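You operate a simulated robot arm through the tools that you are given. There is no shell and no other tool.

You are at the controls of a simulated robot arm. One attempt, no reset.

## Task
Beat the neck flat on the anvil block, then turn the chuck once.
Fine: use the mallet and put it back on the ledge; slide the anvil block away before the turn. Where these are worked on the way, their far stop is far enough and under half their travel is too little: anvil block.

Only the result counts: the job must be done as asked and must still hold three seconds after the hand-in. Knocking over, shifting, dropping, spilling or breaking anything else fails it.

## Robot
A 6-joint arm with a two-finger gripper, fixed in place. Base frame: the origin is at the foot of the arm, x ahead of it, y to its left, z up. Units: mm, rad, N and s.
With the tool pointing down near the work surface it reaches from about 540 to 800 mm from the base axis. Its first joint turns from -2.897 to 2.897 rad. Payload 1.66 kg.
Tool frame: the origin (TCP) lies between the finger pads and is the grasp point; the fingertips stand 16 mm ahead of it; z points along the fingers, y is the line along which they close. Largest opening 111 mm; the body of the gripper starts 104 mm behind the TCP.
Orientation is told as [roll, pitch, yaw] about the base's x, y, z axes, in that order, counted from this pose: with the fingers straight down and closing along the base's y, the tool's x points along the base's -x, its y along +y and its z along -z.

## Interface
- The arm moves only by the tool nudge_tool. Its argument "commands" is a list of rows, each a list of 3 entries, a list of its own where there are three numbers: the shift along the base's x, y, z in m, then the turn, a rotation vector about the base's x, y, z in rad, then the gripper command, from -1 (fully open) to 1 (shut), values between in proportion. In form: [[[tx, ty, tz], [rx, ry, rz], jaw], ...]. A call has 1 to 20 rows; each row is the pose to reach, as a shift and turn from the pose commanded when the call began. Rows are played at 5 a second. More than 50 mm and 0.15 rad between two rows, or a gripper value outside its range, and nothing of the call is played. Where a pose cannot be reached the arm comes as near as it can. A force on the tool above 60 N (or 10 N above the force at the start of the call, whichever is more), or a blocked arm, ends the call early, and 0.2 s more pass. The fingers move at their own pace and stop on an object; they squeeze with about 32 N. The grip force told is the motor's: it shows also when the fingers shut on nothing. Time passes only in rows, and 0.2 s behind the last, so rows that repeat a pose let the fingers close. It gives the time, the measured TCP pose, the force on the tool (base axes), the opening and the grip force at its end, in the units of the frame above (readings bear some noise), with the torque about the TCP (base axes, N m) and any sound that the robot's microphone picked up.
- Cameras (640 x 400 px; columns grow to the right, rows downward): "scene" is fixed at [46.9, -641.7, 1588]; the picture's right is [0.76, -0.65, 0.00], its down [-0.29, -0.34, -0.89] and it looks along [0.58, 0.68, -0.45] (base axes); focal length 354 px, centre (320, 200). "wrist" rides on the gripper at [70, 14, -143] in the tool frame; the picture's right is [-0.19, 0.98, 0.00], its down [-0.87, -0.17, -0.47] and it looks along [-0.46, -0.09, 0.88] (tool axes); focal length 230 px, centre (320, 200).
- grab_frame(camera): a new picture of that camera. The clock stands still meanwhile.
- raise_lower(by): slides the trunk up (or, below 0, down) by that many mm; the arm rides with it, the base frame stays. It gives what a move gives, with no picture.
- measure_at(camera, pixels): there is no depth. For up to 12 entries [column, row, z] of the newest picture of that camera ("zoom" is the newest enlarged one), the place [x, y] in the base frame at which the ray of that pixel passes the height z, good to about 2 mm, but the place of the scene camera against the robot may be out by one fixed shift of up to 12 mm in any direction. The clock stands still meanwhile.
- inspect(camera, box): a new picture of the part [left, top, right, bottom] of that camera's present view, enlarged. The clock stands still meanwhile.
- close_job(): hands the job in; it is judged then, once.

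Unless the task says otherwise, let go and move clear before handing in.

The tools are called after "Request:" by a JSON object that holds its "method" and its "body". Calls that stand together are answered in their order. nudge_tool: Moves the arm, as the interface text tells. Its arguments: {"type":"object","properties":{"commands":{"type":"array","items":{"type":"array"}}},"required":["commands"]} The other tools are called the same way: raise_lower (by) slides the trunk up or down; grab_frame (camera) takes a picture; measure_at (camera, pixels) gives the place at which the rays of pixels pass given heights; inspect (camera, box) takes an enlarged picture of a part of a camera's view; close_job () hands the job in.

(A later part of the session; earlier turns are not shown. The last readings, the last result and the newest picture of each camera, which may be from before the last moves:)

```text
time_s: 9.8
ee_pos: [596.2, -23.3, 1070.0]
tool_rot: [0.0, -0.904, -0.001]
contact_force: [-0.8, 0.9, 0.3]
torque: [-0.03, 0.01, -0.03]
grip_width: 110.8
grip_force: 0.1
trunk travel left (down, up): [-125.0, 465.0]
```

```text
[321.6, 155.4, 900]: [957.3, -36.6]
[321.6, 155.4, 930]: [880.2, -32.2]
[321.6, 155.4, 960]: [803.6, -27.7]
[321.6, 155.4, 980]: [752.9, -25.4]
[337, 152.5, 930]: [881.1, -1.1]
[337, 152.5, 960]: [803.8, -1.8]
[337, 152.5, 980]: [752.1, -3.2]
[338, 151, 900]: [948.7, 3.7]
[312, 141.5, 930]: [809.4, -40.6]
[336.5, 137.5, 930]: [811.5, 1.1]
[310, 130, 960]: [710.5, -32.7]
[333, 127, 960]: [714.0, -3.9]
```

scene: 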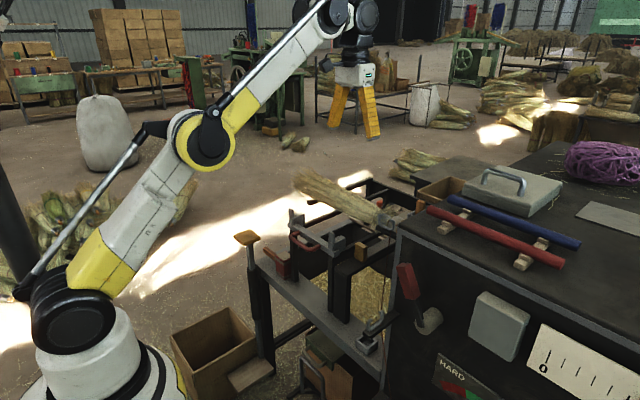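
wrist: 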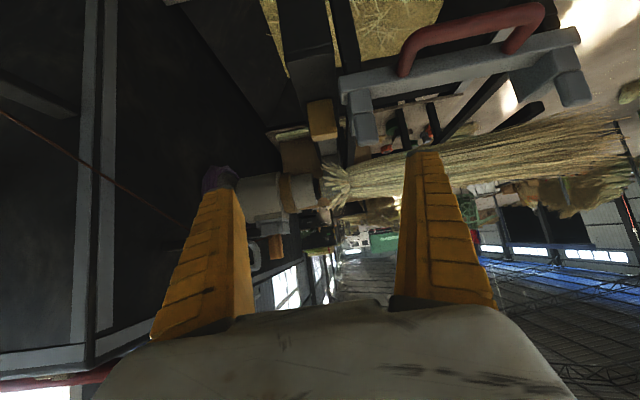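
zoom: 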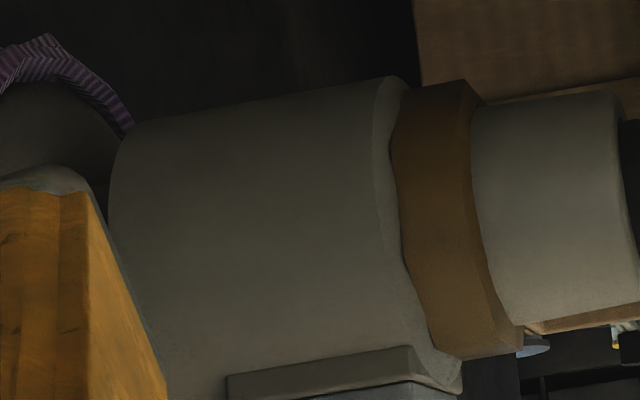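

The edge's x depends strongly on the assumed height, so I need a lower, edge-on view to see the gap between the slab and neck. I'll drop the camera to about z=990 looking horizontally.

Request:
{"method": "nudge_tool", "body": {"commands": [[[-0.01, 0.0, -0.03], [0, -0.05, 0], -1], [[-0.02, 0.0, -0.06], [0, -0.1, 0], -1], [[-0.03, 0.0, -0.09], [0, -0.15, 0], -1]]}}

Request:
{"method": "grab_frame", "body": {"camera": "wrist"}}

Request:
{"method": "inspect", "body": {"camera": "wrist", "box": [240, 110, 400, 210]}}

Request:
{"method": "inspect", "body": {"camera": "wrist", "box": [296, 140, 360, 180]}}

```text
time_s: 10.6
ee_pos: [577.3, -27.5, 1007.8]
tool_rot: [0.003, -1.049, 0.001]
contact_force: [-1.1, 1.3, 0.3]
torque: [-0.02, 0.02, 0.0]
grip_width: 111.0
grip_force: 0.1
out of reach, approached as far as the arm can: row 3
trunk travel left (down, up): [-125.0, 465.0]
```

```text
taken
```

wrist: 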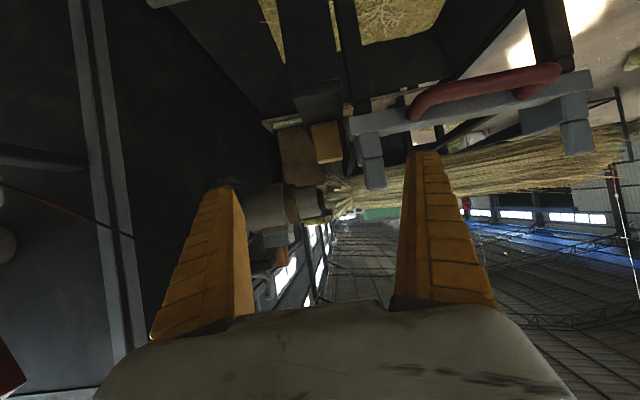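

```text
4.00 times, centred on (320, 160) of wrist
```

zoom: 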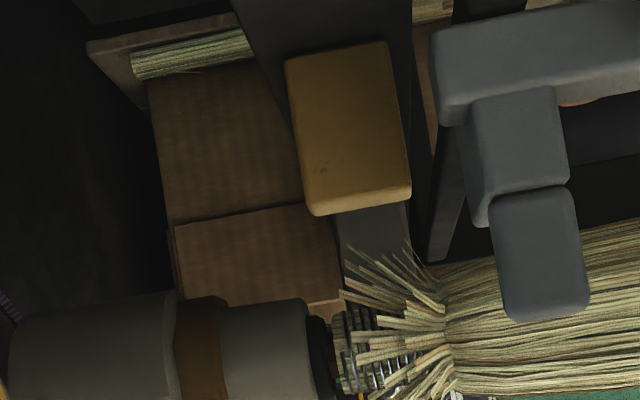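

```text
10.00 times, centred on (328, 160) of wrist
```

zoom: 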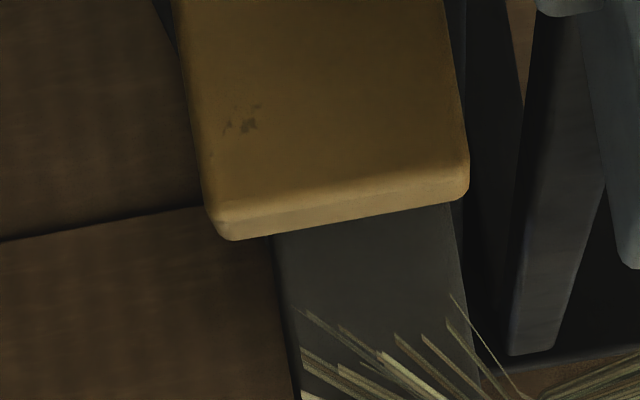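

This view shows a vertical dark face behind the yellow handle, rising toward the neck, but it isn't clear whether it belongs to the anvil. I'll go back overhead and zoom closely between the handle and the neck.

Request:
{"method": "nudge_tool", "body": {"commands": [[[0.0, 0.0, 0.04], [0, 0.13, 0], -1], [[0.0, 0.0, 0.08], [0, 0.26, 0], -1], [[0.02, 0.0, 0.1], [0, 0.39, 0], -1], [[0.05, 0.0, 0.11], [0, 0.52, 0], -1], [[0.08, 0.0, 0.12], [0, 0.65, 0], -1], [[0.11, 0.0, 0.13], [0, 0.78, 0], -1], [[0.13, 0.0, 0.14], [0, 0.91, 0], -1], [[0.15, 0.0, 0.15], [0, 1.05, 0], -1]]}}

Request:
{"method": "grab_frame", "body": {"camera": "wrist"}}

Request:
{"method": "inspect", "body": {"camera": "wrist", "box": [290, 130, 386, 190]}}

Request:
{"method": "inspect", "body": {"camera": "wrist", "box": [290, 190, 386, 250]}}

```text
time_s: 12.4
ee_pos: [728.6, -26.4, 1159.2]
tool_rot: [0.001, 0.003, 0.0]
contact_force: [0.1, 0.7, 0.1]
torque: [-0.03, -0.02, -0.01]
grip_width: 111.1
grip_force: 0.0
trunk travel left (down, up): [-125.0, 465.0]
```

```text
taken
```

wrist: 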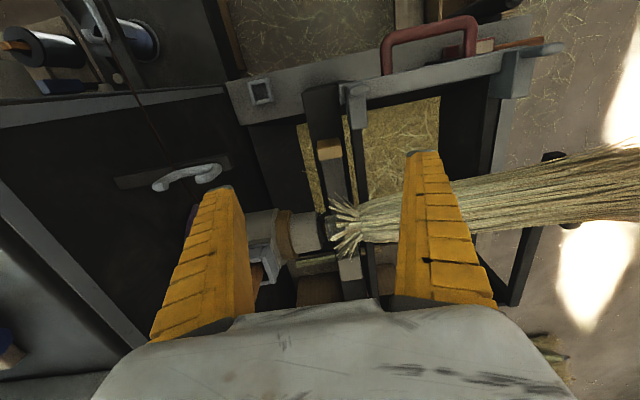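

```text
6.67 times, centred on (338, 160) of wrist
```

zoom: 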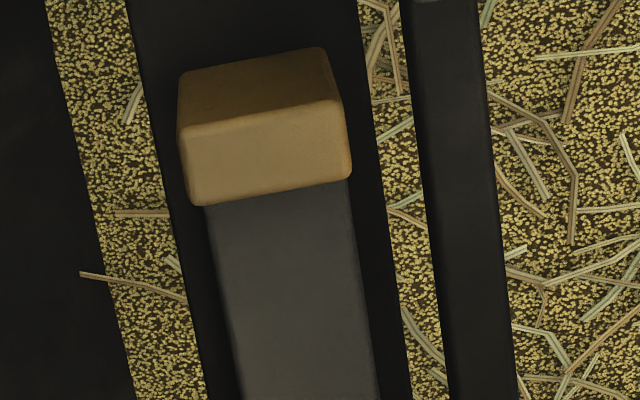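

```text
6.67 times, centred on (338, 220) of wrist
```

zoom: 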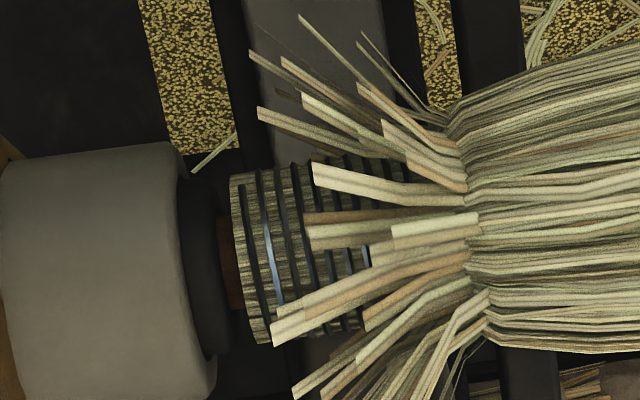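

The slab runs continuously from the yellow handle under the neck. I'll zoom in on the lighter block beyond the neck around wrist (350,268) to understand its height.

Request:
{"method": "inspect", "body": {"camera": "wrist", "box": [310, 236, 390, 286]}}

Request:
{"method": "inspect", "body": {"camera": "wrist", "box": [240, 215, 304, 255]}}

Request:
{"method": "measure_at", "body": {"camera": "wrist", "pixels": [[320.6, 161, 930], [342.5, 158, 930], [326, 190, 930], [347.3, 190, 930], [326, 190, 1000], [347.3, 190, 1000], [316.5, 149, 960], [342, 145.5, 960], [319.5, 160.8, 920], [342.6, 156.5, 920]]}}

```text
8.00 times, centred on (350, 261) of wrist
```

zoom: 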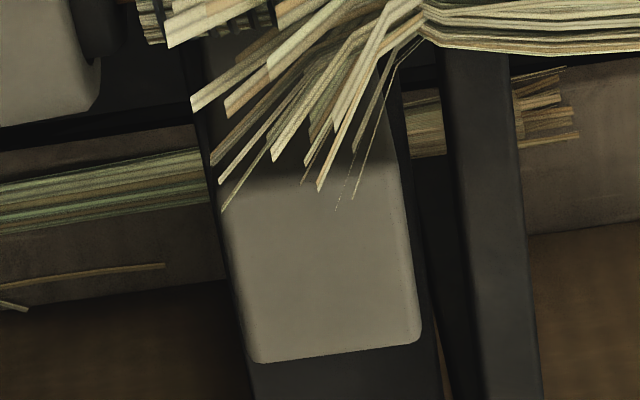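

```text
10.00 times, centred on (272, 235) of wrist
```

zoom: 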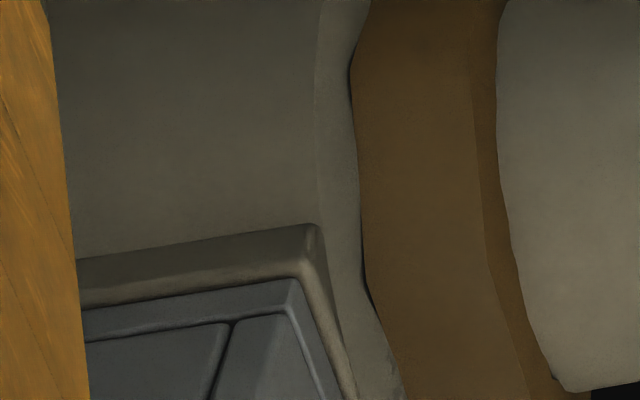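

```text
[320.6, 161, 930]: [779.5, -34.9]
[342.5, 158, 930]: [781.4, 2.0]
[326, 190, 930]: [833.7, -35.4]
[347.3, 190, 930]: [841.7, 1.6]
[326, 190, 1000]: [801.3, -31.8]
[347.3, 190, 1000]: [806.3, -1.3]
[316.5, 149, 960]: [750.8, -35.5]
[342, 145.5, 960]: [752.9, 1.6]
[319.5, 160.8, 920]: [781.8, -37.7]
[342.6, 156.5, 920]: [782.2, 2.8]
```

The "lighter block" is the same bar lit beyond the bundle's shadow, ending at wrist (342,281)–(362,278). I'll measure that end at several heights to triangulate against the earlier overhead frame.

Request:
{"method": "measure_at", "body": {"camera": "wrist", "pixels": [[341.9, 281, 1000], [341.9, 281, 900], [341.9, 281, 800], [362.5, 278.5, 1000], [362.5, 278.5, 900], [362.5, 278.5, 800], [328, 220, 1030], [338, 220, 1030], [325, 213, 1030], [328, 238, 1030]]}}

Request:
{"method": "inspect", "body": {"camera": "scene", "box": [350, 205, 430, 255]}}

Request:
{"method": "inspect", "body": {"camera": "scene", "box": [320, 235, 400, 285]}}

```text
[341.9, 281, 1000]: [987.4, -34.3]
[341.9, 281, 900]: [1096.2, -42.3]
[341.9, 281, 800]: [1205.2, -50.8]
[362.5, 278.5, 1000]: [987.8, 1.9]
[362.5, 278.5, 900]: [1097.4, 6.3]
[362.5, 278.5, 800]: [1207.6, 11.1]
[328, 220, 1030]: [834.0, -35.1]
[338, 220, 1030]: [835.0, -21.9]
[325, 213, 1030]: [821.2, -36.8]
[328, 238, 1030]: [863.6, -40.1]
```

```text
8.00 times, centred on (390, 230) of scene
```

zoom: 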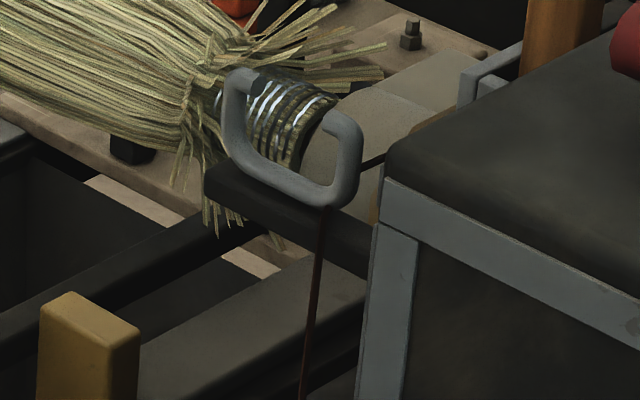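

```text
8.00 times, centred on (360, 260) of scene
```

zoom: 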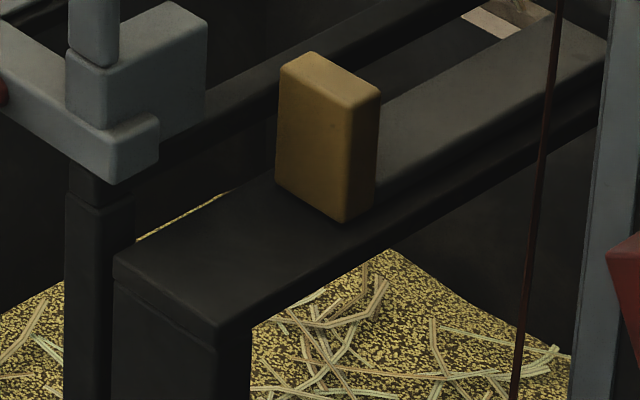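

Triangulating the two overhead frames puts the lit bar end at about x=982, z≈1005, right under the neck, while the slab near the handle seems lower at about 927. I'll check a few points along the slab's edges in the scene zoom.

Request:
{"method": "measure_at", "body": {"camera": "zoom", "pixels": [[385, 103, 930], [385, 103, 960], [470, 62, 930], [470, 62, 960], [555, 20, 930], [555, 20, 960], [600, 62, 930], [600, 62, 960], [480, 130, 930], [480, 130, 960], [345, 222, 910], [345, 222, 900]]}}

Request:
{"method": "inspect", "body": {"camera": "scene", "box": [360, 225, 408, 255]}}

```text
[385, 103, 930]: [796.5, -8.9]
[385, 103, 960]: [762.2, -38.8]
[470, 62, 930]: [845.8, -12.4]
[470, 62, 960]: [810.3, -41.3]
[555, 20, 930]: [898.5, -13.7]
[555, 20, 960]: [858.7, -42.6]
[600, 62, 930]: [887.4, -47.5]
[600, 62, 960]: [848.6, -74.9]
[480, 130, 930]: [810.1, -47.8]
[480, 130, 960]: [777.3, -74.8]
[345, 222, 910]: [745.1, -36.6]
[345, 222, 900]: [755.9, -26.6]
```

```text
13.33 times, centred on (384, 240) of scene
```

zoom: 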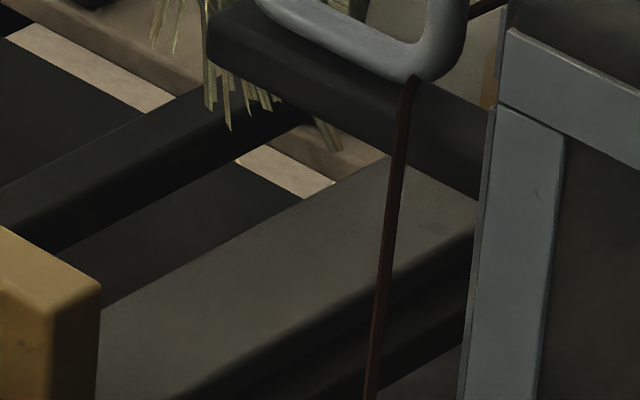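

The scene points show the slab is level at about z=920 out to x≈900, so the raised block (top ≈985–1005, x≈906–1002) appears to sit beyond the neck at x≈840–888 rather than under it. I'll measure the carriage block and beam end clearances before handling the yellow handle.

Request:
{"method": "inspect", "body": {"camera": "wrist", "box": [290, 70, 386, 130]}}

Request:
{"method": "measure_at", "body": {"camera": "wrist", "pixels": [[348, 128, 950], [348, 128, 985], [369, 124, 950], [341, 100, 985], [341, 100, 950], [303, 88, 908], [338, 82, 908], [352, 130, 900], [362, 130, 900], [352, 160, 900], [366, 160, 900]]}}

```text
6.67 times, centred on (338, 100) of wrist
```

zoom: 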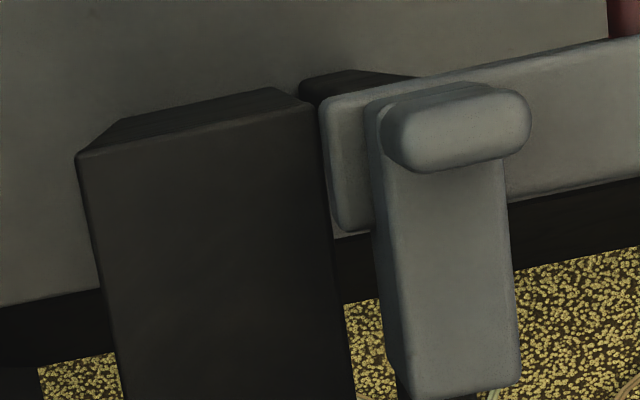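

```text
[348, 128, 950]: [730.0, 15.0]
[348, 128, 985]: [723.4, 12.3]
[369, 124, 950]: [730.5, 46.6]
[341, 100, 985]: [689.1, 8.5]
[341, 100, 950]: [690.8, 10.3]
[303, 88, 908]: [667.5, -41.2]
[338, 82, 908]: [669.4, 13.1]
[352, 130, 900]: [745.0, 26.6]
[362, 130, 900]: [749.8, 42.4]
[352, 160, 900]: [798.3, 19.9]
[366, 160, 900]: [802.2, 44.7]
```

The beam's near end is at x≈668, so the handle at x 751–771 has about 80 mm of travel toward me, which would bring the raised block under the neck. I'll rotate to yaw −90° above the handle for a close look and to grip its 20 mm thickness.

Request:
{"method": "nudge_tool", "body": {"commands": [[[0.003, 0.001, 0.0], [0, 0, -0.14], -0.5], [[0.006, 0.002, 0.0], [0, 0, -0.28], 0.0], [[0.009, 0.003, 0.0], [0, 0, -0.42], 0.2], [[0.012, 0.004, 0.0], [0, 0, -0.56], 0.2], [[0.015, 0.005, 0.0], [0, 0, -0.7], 0.2], [[0.018, 0.006, 0.0], [0, 0, -0.84], 0.2], [[0.021, 0.007, 0.0], [0, 0, -0.98], 0.2], [[0.024, 0.008, 0.0], [0, 0, -1.12], 0.2], [[0.027, 0.009, 0.0], [0, 0, -1.26], 0.2], [[0.03, 0.01, 0.0], [0, 0, -1.4], 0.2], [[0.032, 0.01, 0.0], [0, 0, -1.5708], 0.2]]}}

Request:
{"method": "grab_frame", "body": {"camera": "wrist"}}

Request:
{"method": "inspect", "body": {"camera": "wrist", "box": [240, 60, 400, 160]}}

Request:
{"method": "inspect", "body": {"camera": "wrist", "box": [380, 60, 540, 160]}}

```text
refused: row 11 steps farther than a row can; nothing moved
```

```text
taken
```

wrist: 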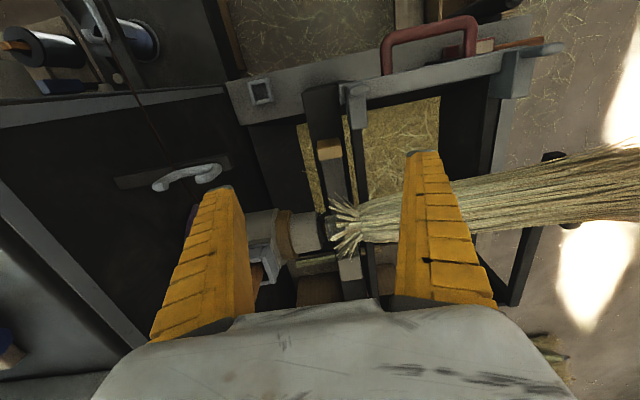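

```text
4.00 times, centred on (320, 110) of wrist
```

zoom: 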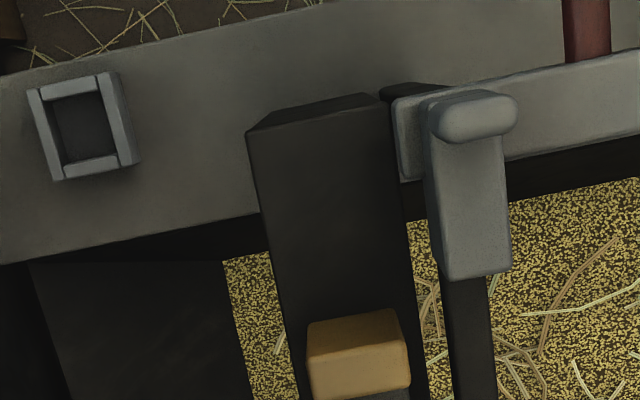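

```text
4.00 times, centred on (460, 110) of wrist
```

zoom: 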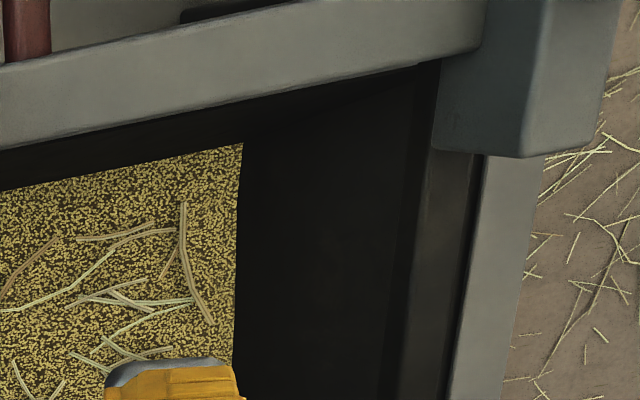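

The last row's turn was too large, so nothing moved. I'll repeat with 12 even steps of 0.131 rad.

Request:
{"method": "nudge_tool", "body": {"commands": [[[0.003, 0.001, 0.0], [0, 0, -0.131], -0.5], [[0.006, 0.002, 0.0], [0, 0, -0.262], 0.0], [[0.009, 0.003, 0.0], [0, 0, -0.393], 0.2], [[0.012, 0.004, 0.0], [0, 0, -0.524], 0.2], [[0.015, 0.005, 0.0], [0, 0, -0.655], 0.2], [[0.018, 0.006, 0.0], [0, 0, -0.785], 0.2], [[0.021, 0.007, 0.0], [0, 0, -0.916], 0.2], [[0.024, 0.008, 0.0], [0, 0, -1.047], 0.2], [[0.027, 0.009, 0.0], [0, 0, -1.178], 0.2], [[0.03, 0.01, 0.0], [0, 0, -1.309], 0.2], [[0.032, 0.01, 0.0], [0, 0, -1.44], 0.2], [[0.032, 0.01, 0.0], [0, 0, -1.5708], 0.2]]}}

Request:
{"method": "grab_frame", "body": {"camera": "wrist"}}

Request:
{"method": "inspect", "body": {"camera": "wrist", "box": [240, 100, 400, 200]}}

Request:
{"method": "inspect", "body": {"camera": "wrist", "box": [360, 100, 520, 200]}}

```text
time_s: 15.0
ee_pos: [761.7, -12.4, 1157.7]
tool_rot: [0.0, 0.001, -1.572]
contact_force: [-0.2, -0.1, 0.0]
torque: [0.01, 0.0, 0.01]
grip_width: 46.8
grip_force: 1.9
trunk travel left (down, up): [-125.0, 465.0]
```

```text
taken
```

wrist: 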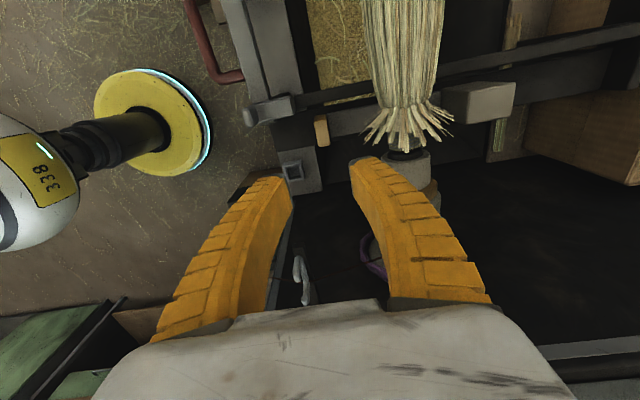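

```text
4.00 times, centred on (320, 150) of wrist
```

zoom: 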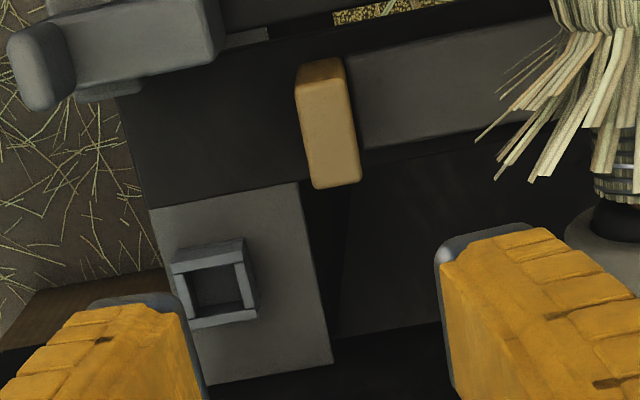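

```text
4.00 times, centred on (440, 150) of wrist
```

zoom: 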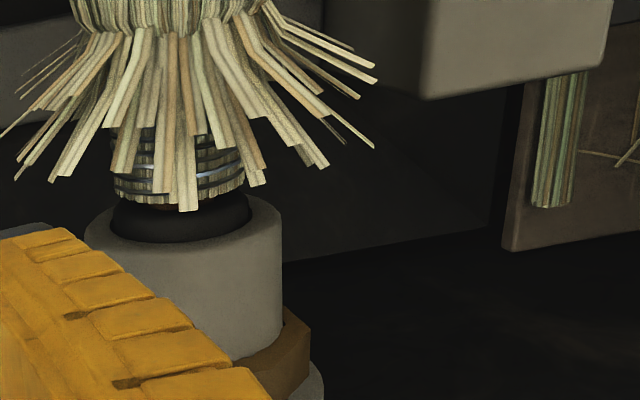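

This side view settles it: the raised block's face is at wrist (440–467,100–124), clearly to the right (+x) of the neck at (397,143), so the block isn't under the neck yet and must be pulled toward me first. I'll measure the block and the handle from here.

Request:
{"method": "measure_at", "body": {"camera": "wrist", "pixels": [[467.5, 124.5, 1000], [467.5, 124.5, 980], [511, 116, 1000], [511, 116, 980], [314.2, 117, 960], [325, 114.2, 960], [330, 145.7, 960], [319.5, 147, 960], [397, 143, 1008], [330.5, 137.5, 920], [378, 129, 920], [386, 152, 1008]]}}

```text
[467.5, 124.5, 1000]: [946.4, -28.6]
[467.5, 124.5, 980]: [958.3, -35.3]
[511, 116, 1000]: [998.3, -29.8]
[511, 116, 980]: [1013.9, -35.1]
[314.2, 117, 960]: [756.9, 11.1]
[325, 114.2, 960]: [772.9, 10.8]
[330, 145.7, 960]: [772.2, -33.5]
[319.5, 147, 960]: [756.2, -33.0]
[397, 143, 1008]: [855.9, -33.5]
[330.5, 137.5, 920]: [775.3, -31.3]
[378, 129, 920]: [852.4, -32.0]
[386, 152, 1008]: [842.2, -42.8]
```

The handle spans x≈755–773, y≈−33..0, and the block is at x≈952–1008, so it needs a long pull toward me to get under the neck (x≈838–885). I'll narrow the jaws a little and lower over the handle.

Request:
{"method": "nudge_tool", "body": {"commands": [[[0.002, -0.003, -0.03], [0, 0, 0], 0.35], [[0.003, -0.004, -0.07], [0, 0, 0], 0.35], [[0.003, -0.004, -0.11], [0, 0, 0], 0.35], [[0.003, -0.004, -0.15], [0, 0, 0], 0.35], [[0.003, -0.004, -0.185], [0, 0, 0], 0.35], [[0.003, -0.004, -0.215], [0, 0, 0], 0.35]]}}

Request:
{"method": "grab_frame", "body": {"camera": "wrist"}}

Request:
{"method": "inspect", "body": {"camera": "scene", "box": [290, 160, 450, 260]}}

```text
time_s: 16.4
ee_pos: [764.6, -17.3, 943.8]
tool_rot: [-0.001, -0.001, -1.571]
contact_force: [0.9, -0.4, 0.5]
torque: [0.02, 0.0, -0.02]
grip_width: 38.6
grip_force: 2.2
trunk travel left (down, up): [-125.0, 465.0]
```

```text
taken
```

wrist: 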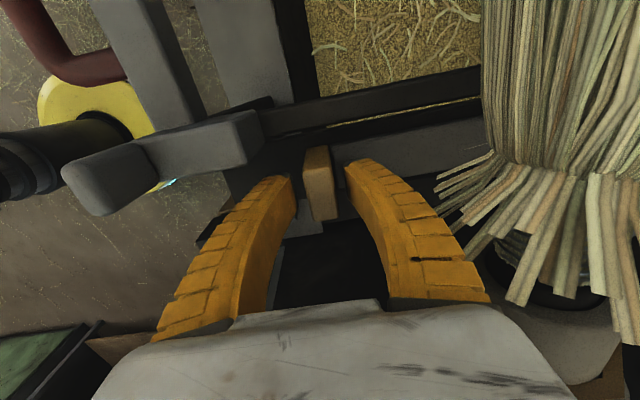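

```text
4.00 times, centred on (370, 210) of scene
```

zoom: 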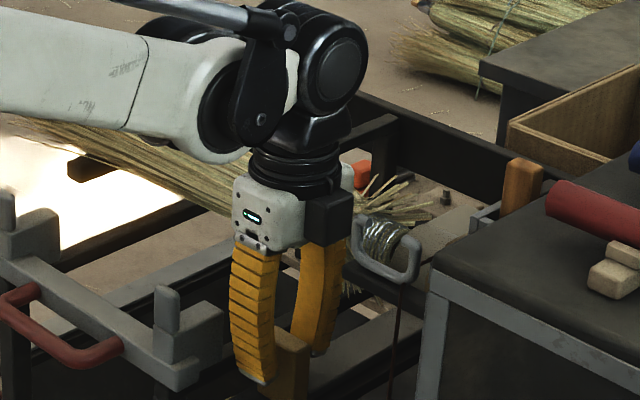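

The handle at wrist (320,185) sits between the two fingertips. I'll close on it.

Request:
{"method": "nudge_tool", "body": {"commands": [[[0, 0, 0], [0, 0, 0], 1], [[0, 0, 0], [0, 0, 0], 1], [[0, 0, 0], [0, 0, 0], 1], [[0, 0, 0], [0, 0, 0], 1]]}}

Request:
{"method": "inspect", "body": {"camera": "wrist", "box": [240, 120, 400, 220]}}

```text
time_s: 17.4
ee_pos: [763.4, -19.2, 944.2]
tool_rot: [0.001, -0.001, -1.571]
contact_force: [2.3, -1.4, 7.2]
torque: [0.01, -0.02, 0.01]
grip_width: 15.8
grip_force: 34.3
trunk travel left (down, up): [-125.0, 465.0]
```

```text
4.00 times, centred on (320, 170) of wrist
```

zoom: 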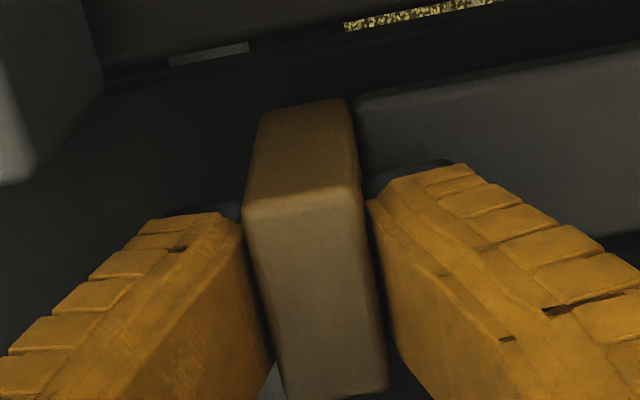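

The grip is holding at 15.8 mm with 34 N. I'll pull the handle toward −x and watch the force.

Request:
{"method": "nudge_tool", "body": {"commands": [[[-0.01, 0, 0], [0, 0, 0], 1], [[-0.02, 0, 0], [0, 0, 0], 1], [[-0.03, 0, 0], [0, 0, 0], 1], [[-0.04, 0, 0], [0, 0, 0], 1], [[-0.05, 0, 0], [0, 0, 0], 1], [[-0.06, 0, 0], [0, 0, 0], 1]]}}

Request:
{"method": "grab_frame", "body": {"camera": "wrist"}}

Request:
{"method": "inspect", "body": {"camera": "scene", "box": [290, 160, 450, 260]}}

```text
time_s: 18.8
ee_pos: [703.5, -17.7, 941.3]
tool_rot: [0.001, 0.0, -1.571]
contact_force: [-0.9, 1.8, 15.5]
torque: [-0.17, -0.01, -0.02]
grip_width: 18.9
grip_force: 34.5
trunk travel left (down, up): [-125.0, 465.0]
```

```text
taken
```

wrist: 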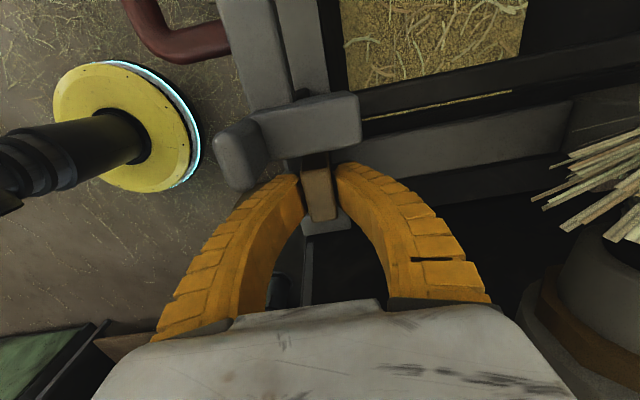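

```text
4.00 times, centred on (370, 210) of scene
```

zoom: 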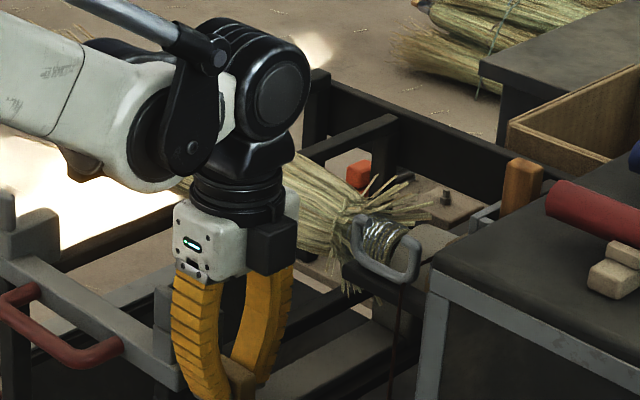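

The handle has moved with the gripper about 60 mm. I'll keep pulling in small steps to find its stop.

Request:
{"method": "nudge_tool", "body": {"commands": [[[-0.01, 0, 0.002], [0, 0, 0], 1], [[-0.02, 0, 0.002], [0, 0, 0], 1], [[-0.03, 0, 0.002], [0, 0, 0], 1], [[-0.04, 0, 0.002], [0, 0, 0], 1]]}}

Request:
{"method": "grab_frame", "body": {"camera": "wrist"}}

Request:
{"method": "inspect", "body": {"camera": "wrist", "box": [440, 80, 640, 205]}}

```text
time_s: 19.8
ee_pos: [663.5, -17.8, 942.9]
tool_rot: [0.001, 0.0, -1.572]
contact_force: [0.1, 3.9, 9.3]
torque: [0.63, -0.01, 0.02]
grip_width: 16.3
grip_force: 34.3
trunk travel left (down, up): [-125.0, 465.0]
```

```text
taken
```

wrist: 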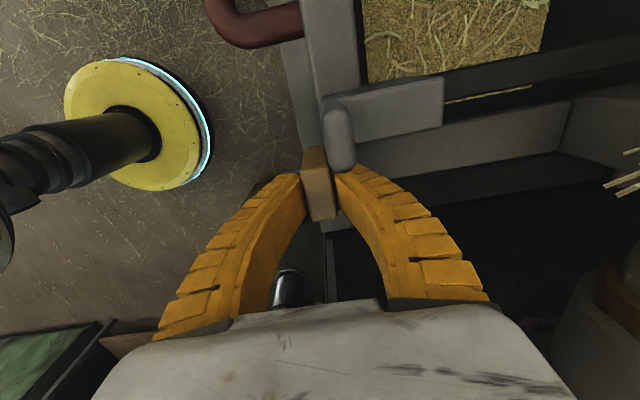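

```text
3.20 times, centred on (540, 142) of wrist
```

zoom: 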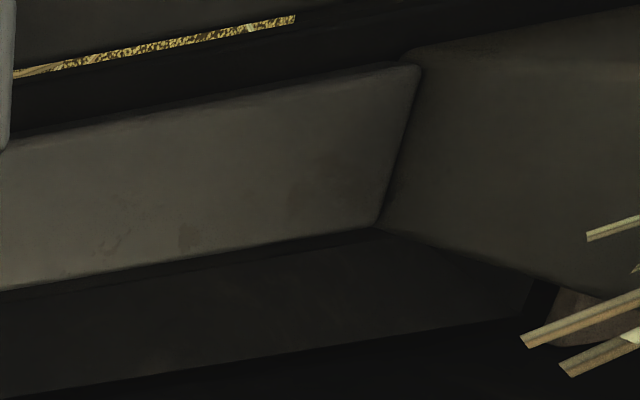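

The slab-to-block joint is now visible at wrist (559,150) and nothing has resisted yet after 100 mm. I'll measure it and keep pulling gently.

Request:
{"method": "measure_at", "body": {"camera": "wrist", "pixels": [[558.7, 150.3, 905], [570, 101, 905], [558.7, 150.3, 920]]}}

Request:
{"method": "nudge_tool", "body": {"commands": [[[-0.005, 0, 0.0], [0, 0, 0], 1], [[-0.01, 0, 0.0], [0, 0, 0], 1], [[-0.015, 0, 0.0], [0, 0, 0], 1], [[-0.02, 0, 0.0], [0, 0, 0], 1], [[-0.025, 0, 0.0], [0, 0, 0], 1]]}}

Request:
{"method": "grab_frame", "body": {"camera": "wrist"}}

```text
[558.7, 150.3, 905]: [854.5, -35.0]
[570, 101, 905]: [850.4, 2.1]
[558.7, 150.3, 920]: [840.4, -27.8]
```

```text
time_s: 21.0
ee_pos: [644.4, -17.8, 944.4]
tool_rot: [0.004, 0.0, -1.571]
contact_force: [36.5, -5.8, 11.3]
torque: [-0.52, -0.36, -0.03]
grip_width: 16.7
grip_force: 34.3
trunk travel left (down, up): [-125.0, 465.0]
```

```text
taken
```

wrist: 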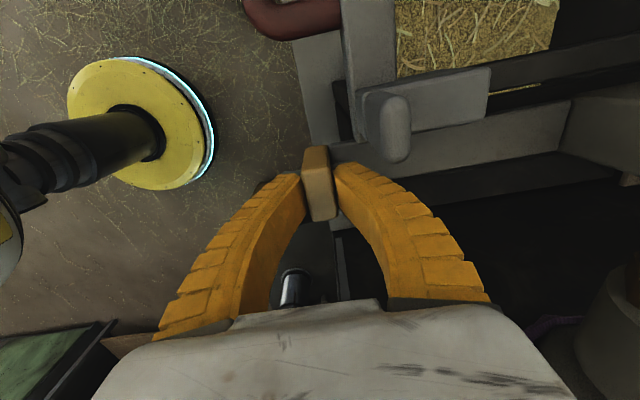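

The +36 N reaction at x=644 shows the anvil reached its stop after about 119 mm of travel, which puts the block right under the neck. I'll relax, open the jaws and lift clear.

Request:
{"method": "nudge_tool", "body": {"commands": [[[0.005, 0, 0], [0, 0, 0], 1], [[0.005, 0, 0], [0, 0, 0], 0.35], [[0.005, 0, 0], [0, 0, 0], 0.35], [[0.005, 0, 0.03], [0, 0, 0], 0.35], [[0.005, 0, 0.075], [0, 0, 0], 0.35], [[0.005, 0, 0.12], [0, 0, 0], 0.35], [[0.005, 0, 0.165], [0, 0, 0], 0.35]]}}

Request:
{"method": "grab_frame", "body": {"camera": "wrist"}}

Request:
{"method": "inspect", "body": {"camera": "scene", "box": [290, 180, 450, 280]}}

```text
time_s: 22.6
ee_pos: [643.6, -16.5, 1106.6]
tool_rot: [0.001, -0.001, -1.571]
contact_force: [-0.7, 0.6, 0.1]
torque: [0.01, -0.01, -0.01]
grip_width: 38.2
grip_force: 1.8
trunk travel left (down, up): [-125.0, 465.0]
```

```text
taken
```

wrist: 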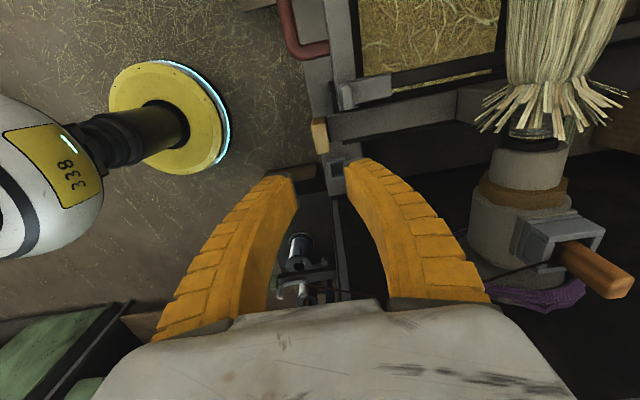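

```text
4.00 times, centred on (370, 230) of scene
```

zoom: 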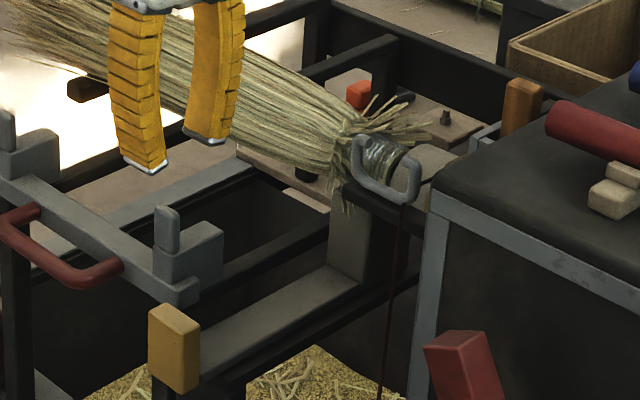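

The scene zoom confirms the anvil block is now under the neck at (345,240) and the handle is at the near end. Next I'll go over to the mallet and view it from the +y side.

Request:
{"method": "nudge_tool", "body": {"commands": [[[0.0, 0.04, 0.0], [0, 0, 0], 0.0], [[0.0, 0.08, 0.0], [0, 0, 0], 0.0], [[0.0, 0.12, 0.0], [0, 0, 0], 0.0], [[0.0, 0.16, 0.0], [0, 0, 0], 0.0], [[0.005, 0.2, 0.0], [0, 0, 0], 0.0], [[0.01, 0.24, -0.01], [0, 0, 0], 0.0], [[0.01, 0.28, -0.025], [0, 0, 0], 0.0], [[0.01, 0.32, -0.04], [0, 0, 0], 0.0], [[0.01, 0.36, -0.06], [0, 0, 0], 0.0], [[0.01, 0.4, -0.08], [0, 0, 0], 0.0]]}}

Request:
{"method": "grab_frame", "body": {"camera": "wrist"}}

Request:
{"method": "inspect", "body": {"camera": "wrist", "box": [240, 80, 400, 180]}}

```text
time_s: 24.8
ee_pos: [657.1, 380.1, 1033.3]
tool_rot: [0.0, 0.0, -1.57]
contact_force: [0.6, 0.1, 0.4]
torque: [0.03, -0.01, 0.01]
grip_width: 57.8
grip_force: 1.2
trunk travel left (down, up): [-125.0, 465.0]
```

```text
taken
```

wrist: 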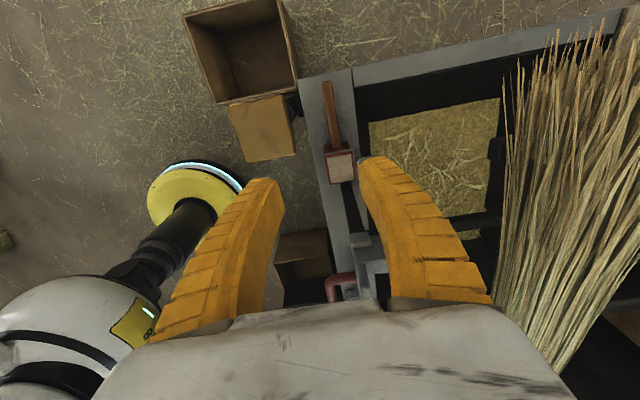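

```text
4.00 times, centred on (320, 130) of wrist
```

zoom: 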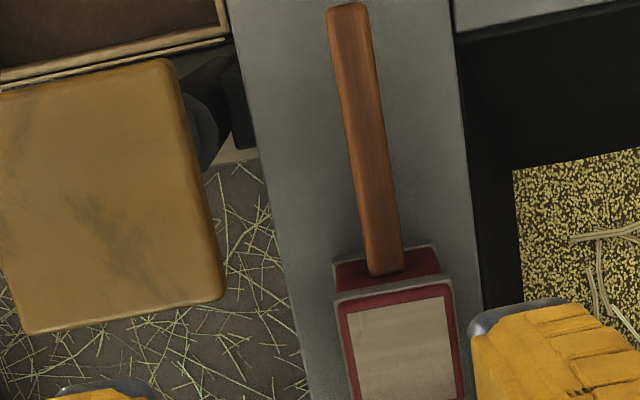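

This gives a clear view of the mallet: handle from (327,81) to (337,147), head top at (325–356,152–181), and the plate's right edge at (281,95)–(295,155). I'll measure these at their estimated heights.

Request:
{"method": "measure_at", "body": {"camera": "wrist", "pixels": [[321.7, 82.5, 760], [331.7, 80.7, 760], [332, 148, 760], [341.2, 146.2, 760], [325, 155, 790], [353, 151.2, 790], [356, 178.7, 790], [327.5, 181, 790], [281, 95, 873], [295.5, 155, 873], [325, 155, 830], [353, 151.2, 830]]}}

Request:
{"method": "measure_at", "body": {"camera": "wrist", "pixels": [[321.7, 82.5, 740], [321.7, 82.5, 800], [323.5, 147, 715], [349, 141.5, 750], [297.5, 80, 715], [353, 80, 715], [318, 180, 715], [362, 180, 715]]}}

```text
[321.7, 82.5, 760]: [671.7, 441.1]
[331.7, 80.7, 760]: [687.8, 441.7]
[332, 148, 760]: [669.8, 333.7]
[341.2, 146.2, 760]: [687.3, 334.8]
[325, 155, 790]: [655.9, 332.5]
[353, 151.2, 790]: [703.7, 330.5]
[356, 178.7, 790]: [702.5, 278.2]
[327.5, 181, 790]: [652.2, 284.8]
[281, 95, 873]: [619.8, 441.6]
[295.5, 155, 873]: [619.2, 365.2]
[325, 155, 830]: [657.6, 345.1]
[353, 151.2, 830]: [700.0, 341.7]
```

```text
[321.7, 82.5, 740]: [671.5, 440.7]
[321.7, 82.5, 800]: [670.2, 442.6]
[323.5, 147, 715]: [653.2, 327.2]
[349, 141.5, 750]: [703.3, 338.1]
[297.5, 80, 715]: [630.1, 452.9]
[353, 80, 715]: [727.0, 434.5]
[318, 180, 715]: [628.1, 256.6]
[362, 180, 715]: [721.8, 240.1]
```

The rays agree on head top z≈769 (x 657–703, y 272–325), a 16 mm wide handle centred at x≈680, and the plate edge at x≈619, y 365–442. I'll grasp near y≈347 to clear the plate, so first I'll align above the handle.

Request:
{"method": "nudge_tool", "body": {"commands": [[[0.013, -0.018, -0.01], [0, 0, 0], 0.2], [[0.026, -0.036, -0.03], [0, 0, 0], 0.2], [[0.026, -0.036, -0.06], [0, 0, 0], 0.2], [[0.026, -0.036, -0.09], [0, 0, 0], 0.2], [[0.026, -0.036, -0.09], [0, 0, 0], 0.2]]}}

Request:
{"method": "grab_frame", "body": {"camera": "wrist"}}

Request:
{"method": "inspect", "body": {"camera": "wrist", "box": [240, 60, 400, 160]}}

```text
time_s: 26.0
ee_pos: [680.9, 346.0, 940.4]
tool_rot: [0.002, 0.0, -1.572]
contact_force: [0.3, 0.2, -1.0]
torque: [0.02, 0.02, -0.02]
grip_width: 46.7
grip_force: 1.4
trunk travel left (down, up): [-125.0, 465.0]
```

```text
taken
```

wrist: 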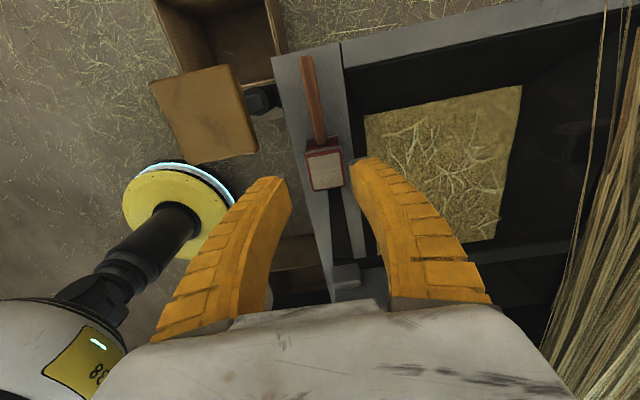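

```text
4.00 times, centred on (320, 110) of wrist
```

zoom: 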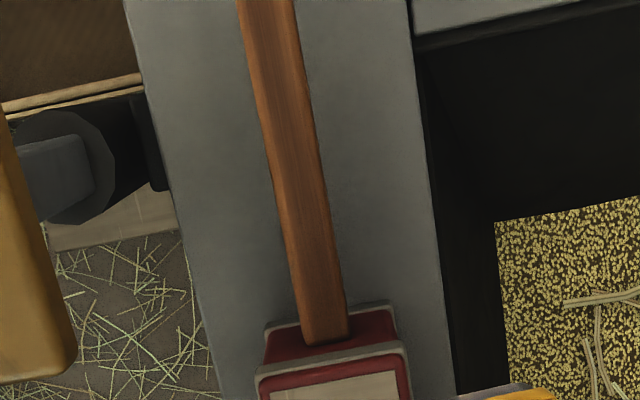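

I'm at (681,346,940) above the handle. I'll measure the handle sides, the head's face and the plate edge from this closer frame to confirm alignment.

Request:
{"method": "measure_at", "body": {"camera": "wrist", "pixels": [[315.7, 146, 735], [327.5, 145, 735], [306.2, 97.5, 735], [318, 97.5, 735], [304.5, 153.7, 769], [342, 146.2, 769], [307.5, 139.5, 695], [338.2, 135.5, 695], [245, 97.5, 873], [259, 150, 873]]}}

```text
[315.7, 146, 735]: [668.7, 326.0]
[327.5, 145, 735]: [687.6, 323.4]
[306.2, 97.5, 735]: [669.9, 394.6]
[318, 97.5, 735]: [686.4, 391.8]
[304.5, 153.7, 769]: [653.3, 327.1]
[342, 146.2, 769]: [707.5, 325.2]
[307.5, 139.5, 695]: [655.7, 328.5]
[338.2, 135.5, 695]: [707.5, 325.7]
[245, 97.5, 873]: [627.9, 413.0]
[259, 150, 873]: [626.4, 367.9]
```

The head spans z 695–769 on a ledge at about 695, and the handle centre is x≈678.3, z≈732. Two-frame triangulation puts the plate at z≈819, x≤611, so the gripper clears it. I'll descend to the handle.

Request:
{"method": "nudge_tool", "body": {"commands": [[[-0.0025, 0.001, -0.04], [0, 0, 0], 0.2], [[-0.0025, 0.001, -0.08], [0, 0, 0], 0.2], [[-0.0025, 0.001, -0.12], [0, 0, 0], 0.2], [[-0.0025, 0.001, -0.15], [0, 0, 0], 0.2], [[-0.0025, 0.001, -0.18], [0, 0, 0], 0.2], [[-0.0025, 0.001, -0.207], [0, 0, 0], 0.2], [[-0.0025, 0.001, -0.207], [0, 0, 0], 0.2]]}}

Request:
{"method": "grab_frame", "body": {"camera": "wrist"}}

Request:
{"method": "inspect", "body": {"camera": "scene", "box": [220, 180, 348, 260]}}

```text
time_s: 27.6
ee_pos: [680.1, 346.0, 732.0]
tool_rot: [0.0, 0.001, -1.571]
contact_force: [-0.6, 0.2, -0.8]
torque: [0.01, -0.01, -0.01]
grip_width: 46.7
grip_force: 1.7
trunk travel left (down, up): [-125.0, 465.0]
```

```text
taken
```

wrist: 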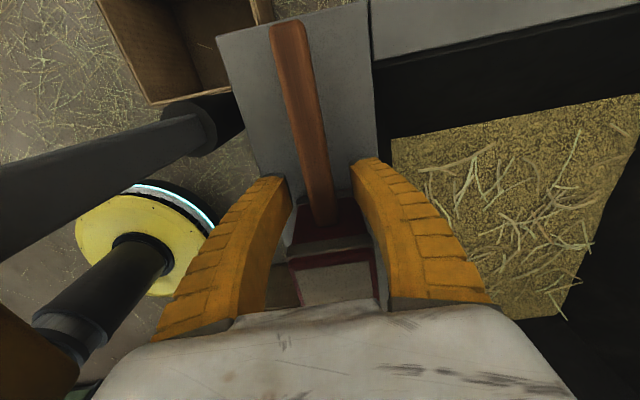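

```text
5.00 times, centred on (284, 220) of scene
```

zoom: 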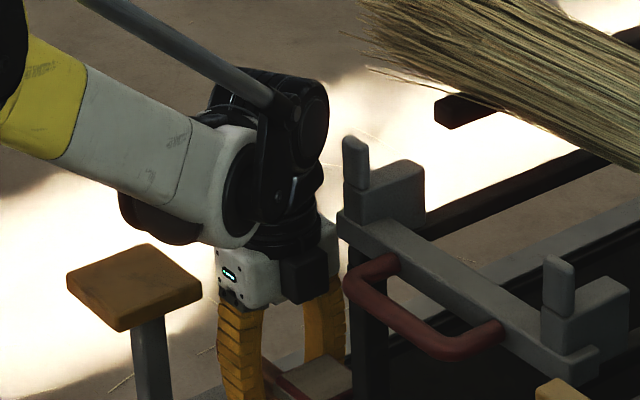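

The handle at wrist (318,190) lies between the fingertips with no contact force. I'll close on it and then lift a little.

Request:
{"method": "nudge_tool", "body": {"commands": [[[0, 0, 0], [0, 0, 0], 1], [[0, 0, 0], [0, 0, 0], 1], [[0, 0, 0], [0, 0, 0], 1], [[0, 0, 0], [0, 0, 0], 1]]}}

Request:
{"method": "inspect", "body": {"camera": "wrist", "box": [240, 120, 400, 220]}}

```text
time_s: 28.6
ee_pos: [678.9, 346.9, 733.7]
tool_rot: [0.001, 0.001, -1.571]
contact_force: [2.6, 0.8, 6.4]
torque: [-0.12, -0.03, 0.14]
grip_width: 13.7
grip_force: 31.6
trunk travel left (down, up): [-125.0, 465.0]
```

```text
4.00 times, centred on (320, 170) of wrist
```

zoom: 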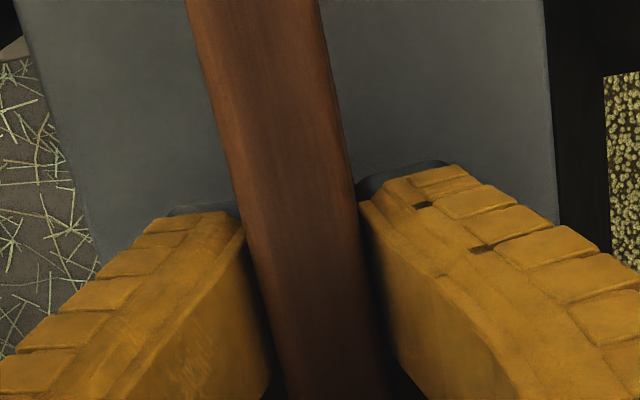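

The handle is held at 13.7 mm with about 32 N at TCP (679,347,733.7), which I'll reuse for the return. I'll lift it straight up.

Request:
{"method": "nudge_tool", "body": {"commands": [[[0, 0, 0.01], [0, 0, 0], 1], [[0, 0, 0.03], [0, 0, 0], 1], [[0, 0, 0.06], [0, 0, 0], 1], [[0, 0, 0.1], [0, 0, 0], 1], [[0, 0, 0.1], [0, 0, 0], 1]]}}

Request:
{"method": "grab_frame", "body": {"camera": "wrist"}}

Request:
{"method": "grab_frame", "body": {"camera": "scene"}}

```text
time_s: 29.8
ee_pos: [676.5, 345.4, 832.4]
tool_rot: [0.002, -0.001, -1.57]
contact_force: [-0.2, -0.8, -2.6]
torque: [0.12, -0.01, 0.0]
grip_width: 10.4
grip_force: 32.0
trunk travel left (down, up): [-125.0, 465.0]
```

```text
taken
```

wrist: 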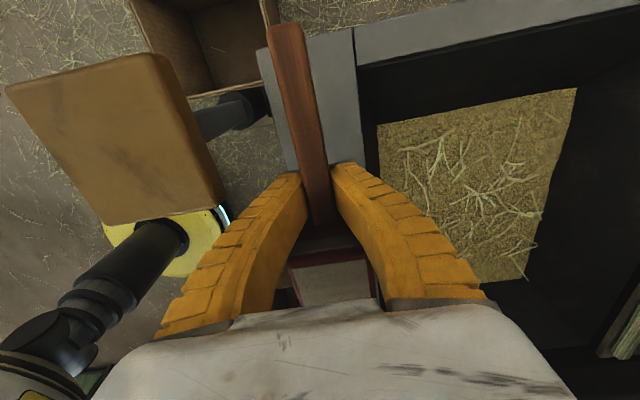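

```text
taken
```

scene: 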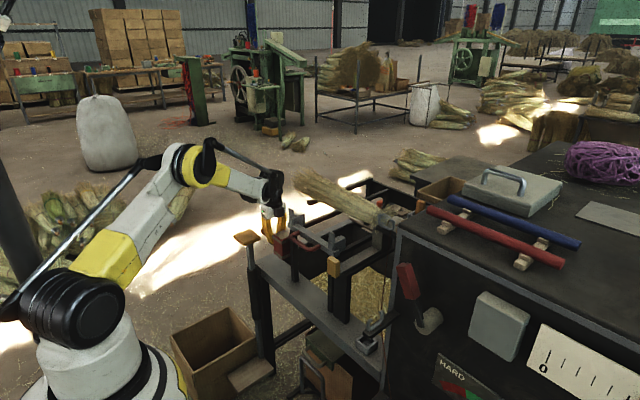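

The mallet is lifted cleanly and weighs only about 3 N. I'll raise it to z≈1125, then swing over toward the neck while turning to yaw 0 so the head points to +x.

Request:
{"method": "nudge_tool", "body": {"commands": [[[0, 0, 0.045], [0, 0, 0], 1], [[0, 0, 0.09], [0, 0, 0], 1], [[0, 0, 0.135], [0, 0, 0], 1], [[0, 0, 0.18], [0, 0, 0], 1], [[0, 0, 0.225], [0, 0, 0], 1], [[0, 0, 0.265], [0, 0, 0], 1], [[0, 0, 0.295], [0, 0, 0], 1], [[0, 0, 0.295], [0, 0, 0], 1]]}}

Request:
{"method": "nudge_tool", "body": {"commands": [[[0.003, -0.03, 0], [0, 0, 0.131], 1], [[0.006, -0.06, 0], [0, 0, 0.262], 1], [[0.009, -0.09, 0], [0, 0, 0.393], 1], [[0.012, -0.12, 0], [0, 0, 0.524], 1], [[0.015, -0.15, 0], [0, 0, 0.655], 1], [[0.018, -0.18, 0], [0, 0, 0.785], 1], [[0.021, -0.21, 0], [0, 0, 0.916], 1], [[0.024, -0.24, 0], [0, 0, 1.047], 1], [[0.027, -0.27, 0], [0, 0, 1.178], 1], [[0.03, -0.3, 0], [0, 0, 1.309], 1], [[0.035, -0.33, 0], [0, 0, 1.44], 1], [[0.04, -0.362, 0], [0, 0, 1.5708], 1], [[0.04, -0.362, 0], [0, 0, 1.5708], 1]]}}

Request:
{"method": "grab_frame", "body": {"camera": "wrist"}}

Request:
{"method": "inspect", "body": {"camera": "scene", "box": [290, 140, 450, 240]}}

```text
time_s: 31.6
ee_pos: [680.7, 349.0, 1127.8]
tool_rot: [0.001, 0.0, -1.57]
contact_force: [-0.3, 0.6, -3.4]
torque: [0.12, -0.01, 0.03]
grip_width: 10.2
grip_force: 32.1
trunk travel left (down, up): [-125.0, 465.0]
```

```text
time_s: 34.4
ee_pos: [719.7, -14.1, 1126.2]
tool_rot: [0.002, 0.0, 0.002]
contact_force: [0.5, 0.4, -3.4]
torque: [0.04, 0.13, 0.02]
grip_width: 10.5
grip_force: 31.9
trunk travel left (down, up): [-125.0, 465.0]
```

```text
taken
```

wrist: 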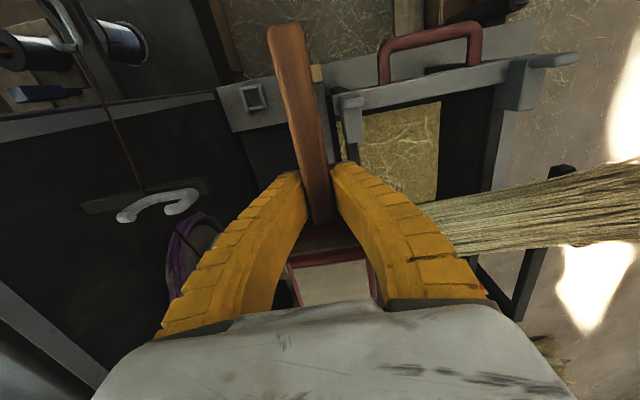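

```text
4.00 times, centred on (370, 190) of scene
```

zoom: 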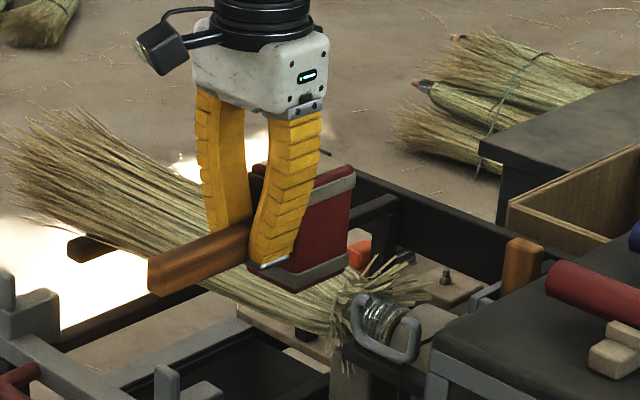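

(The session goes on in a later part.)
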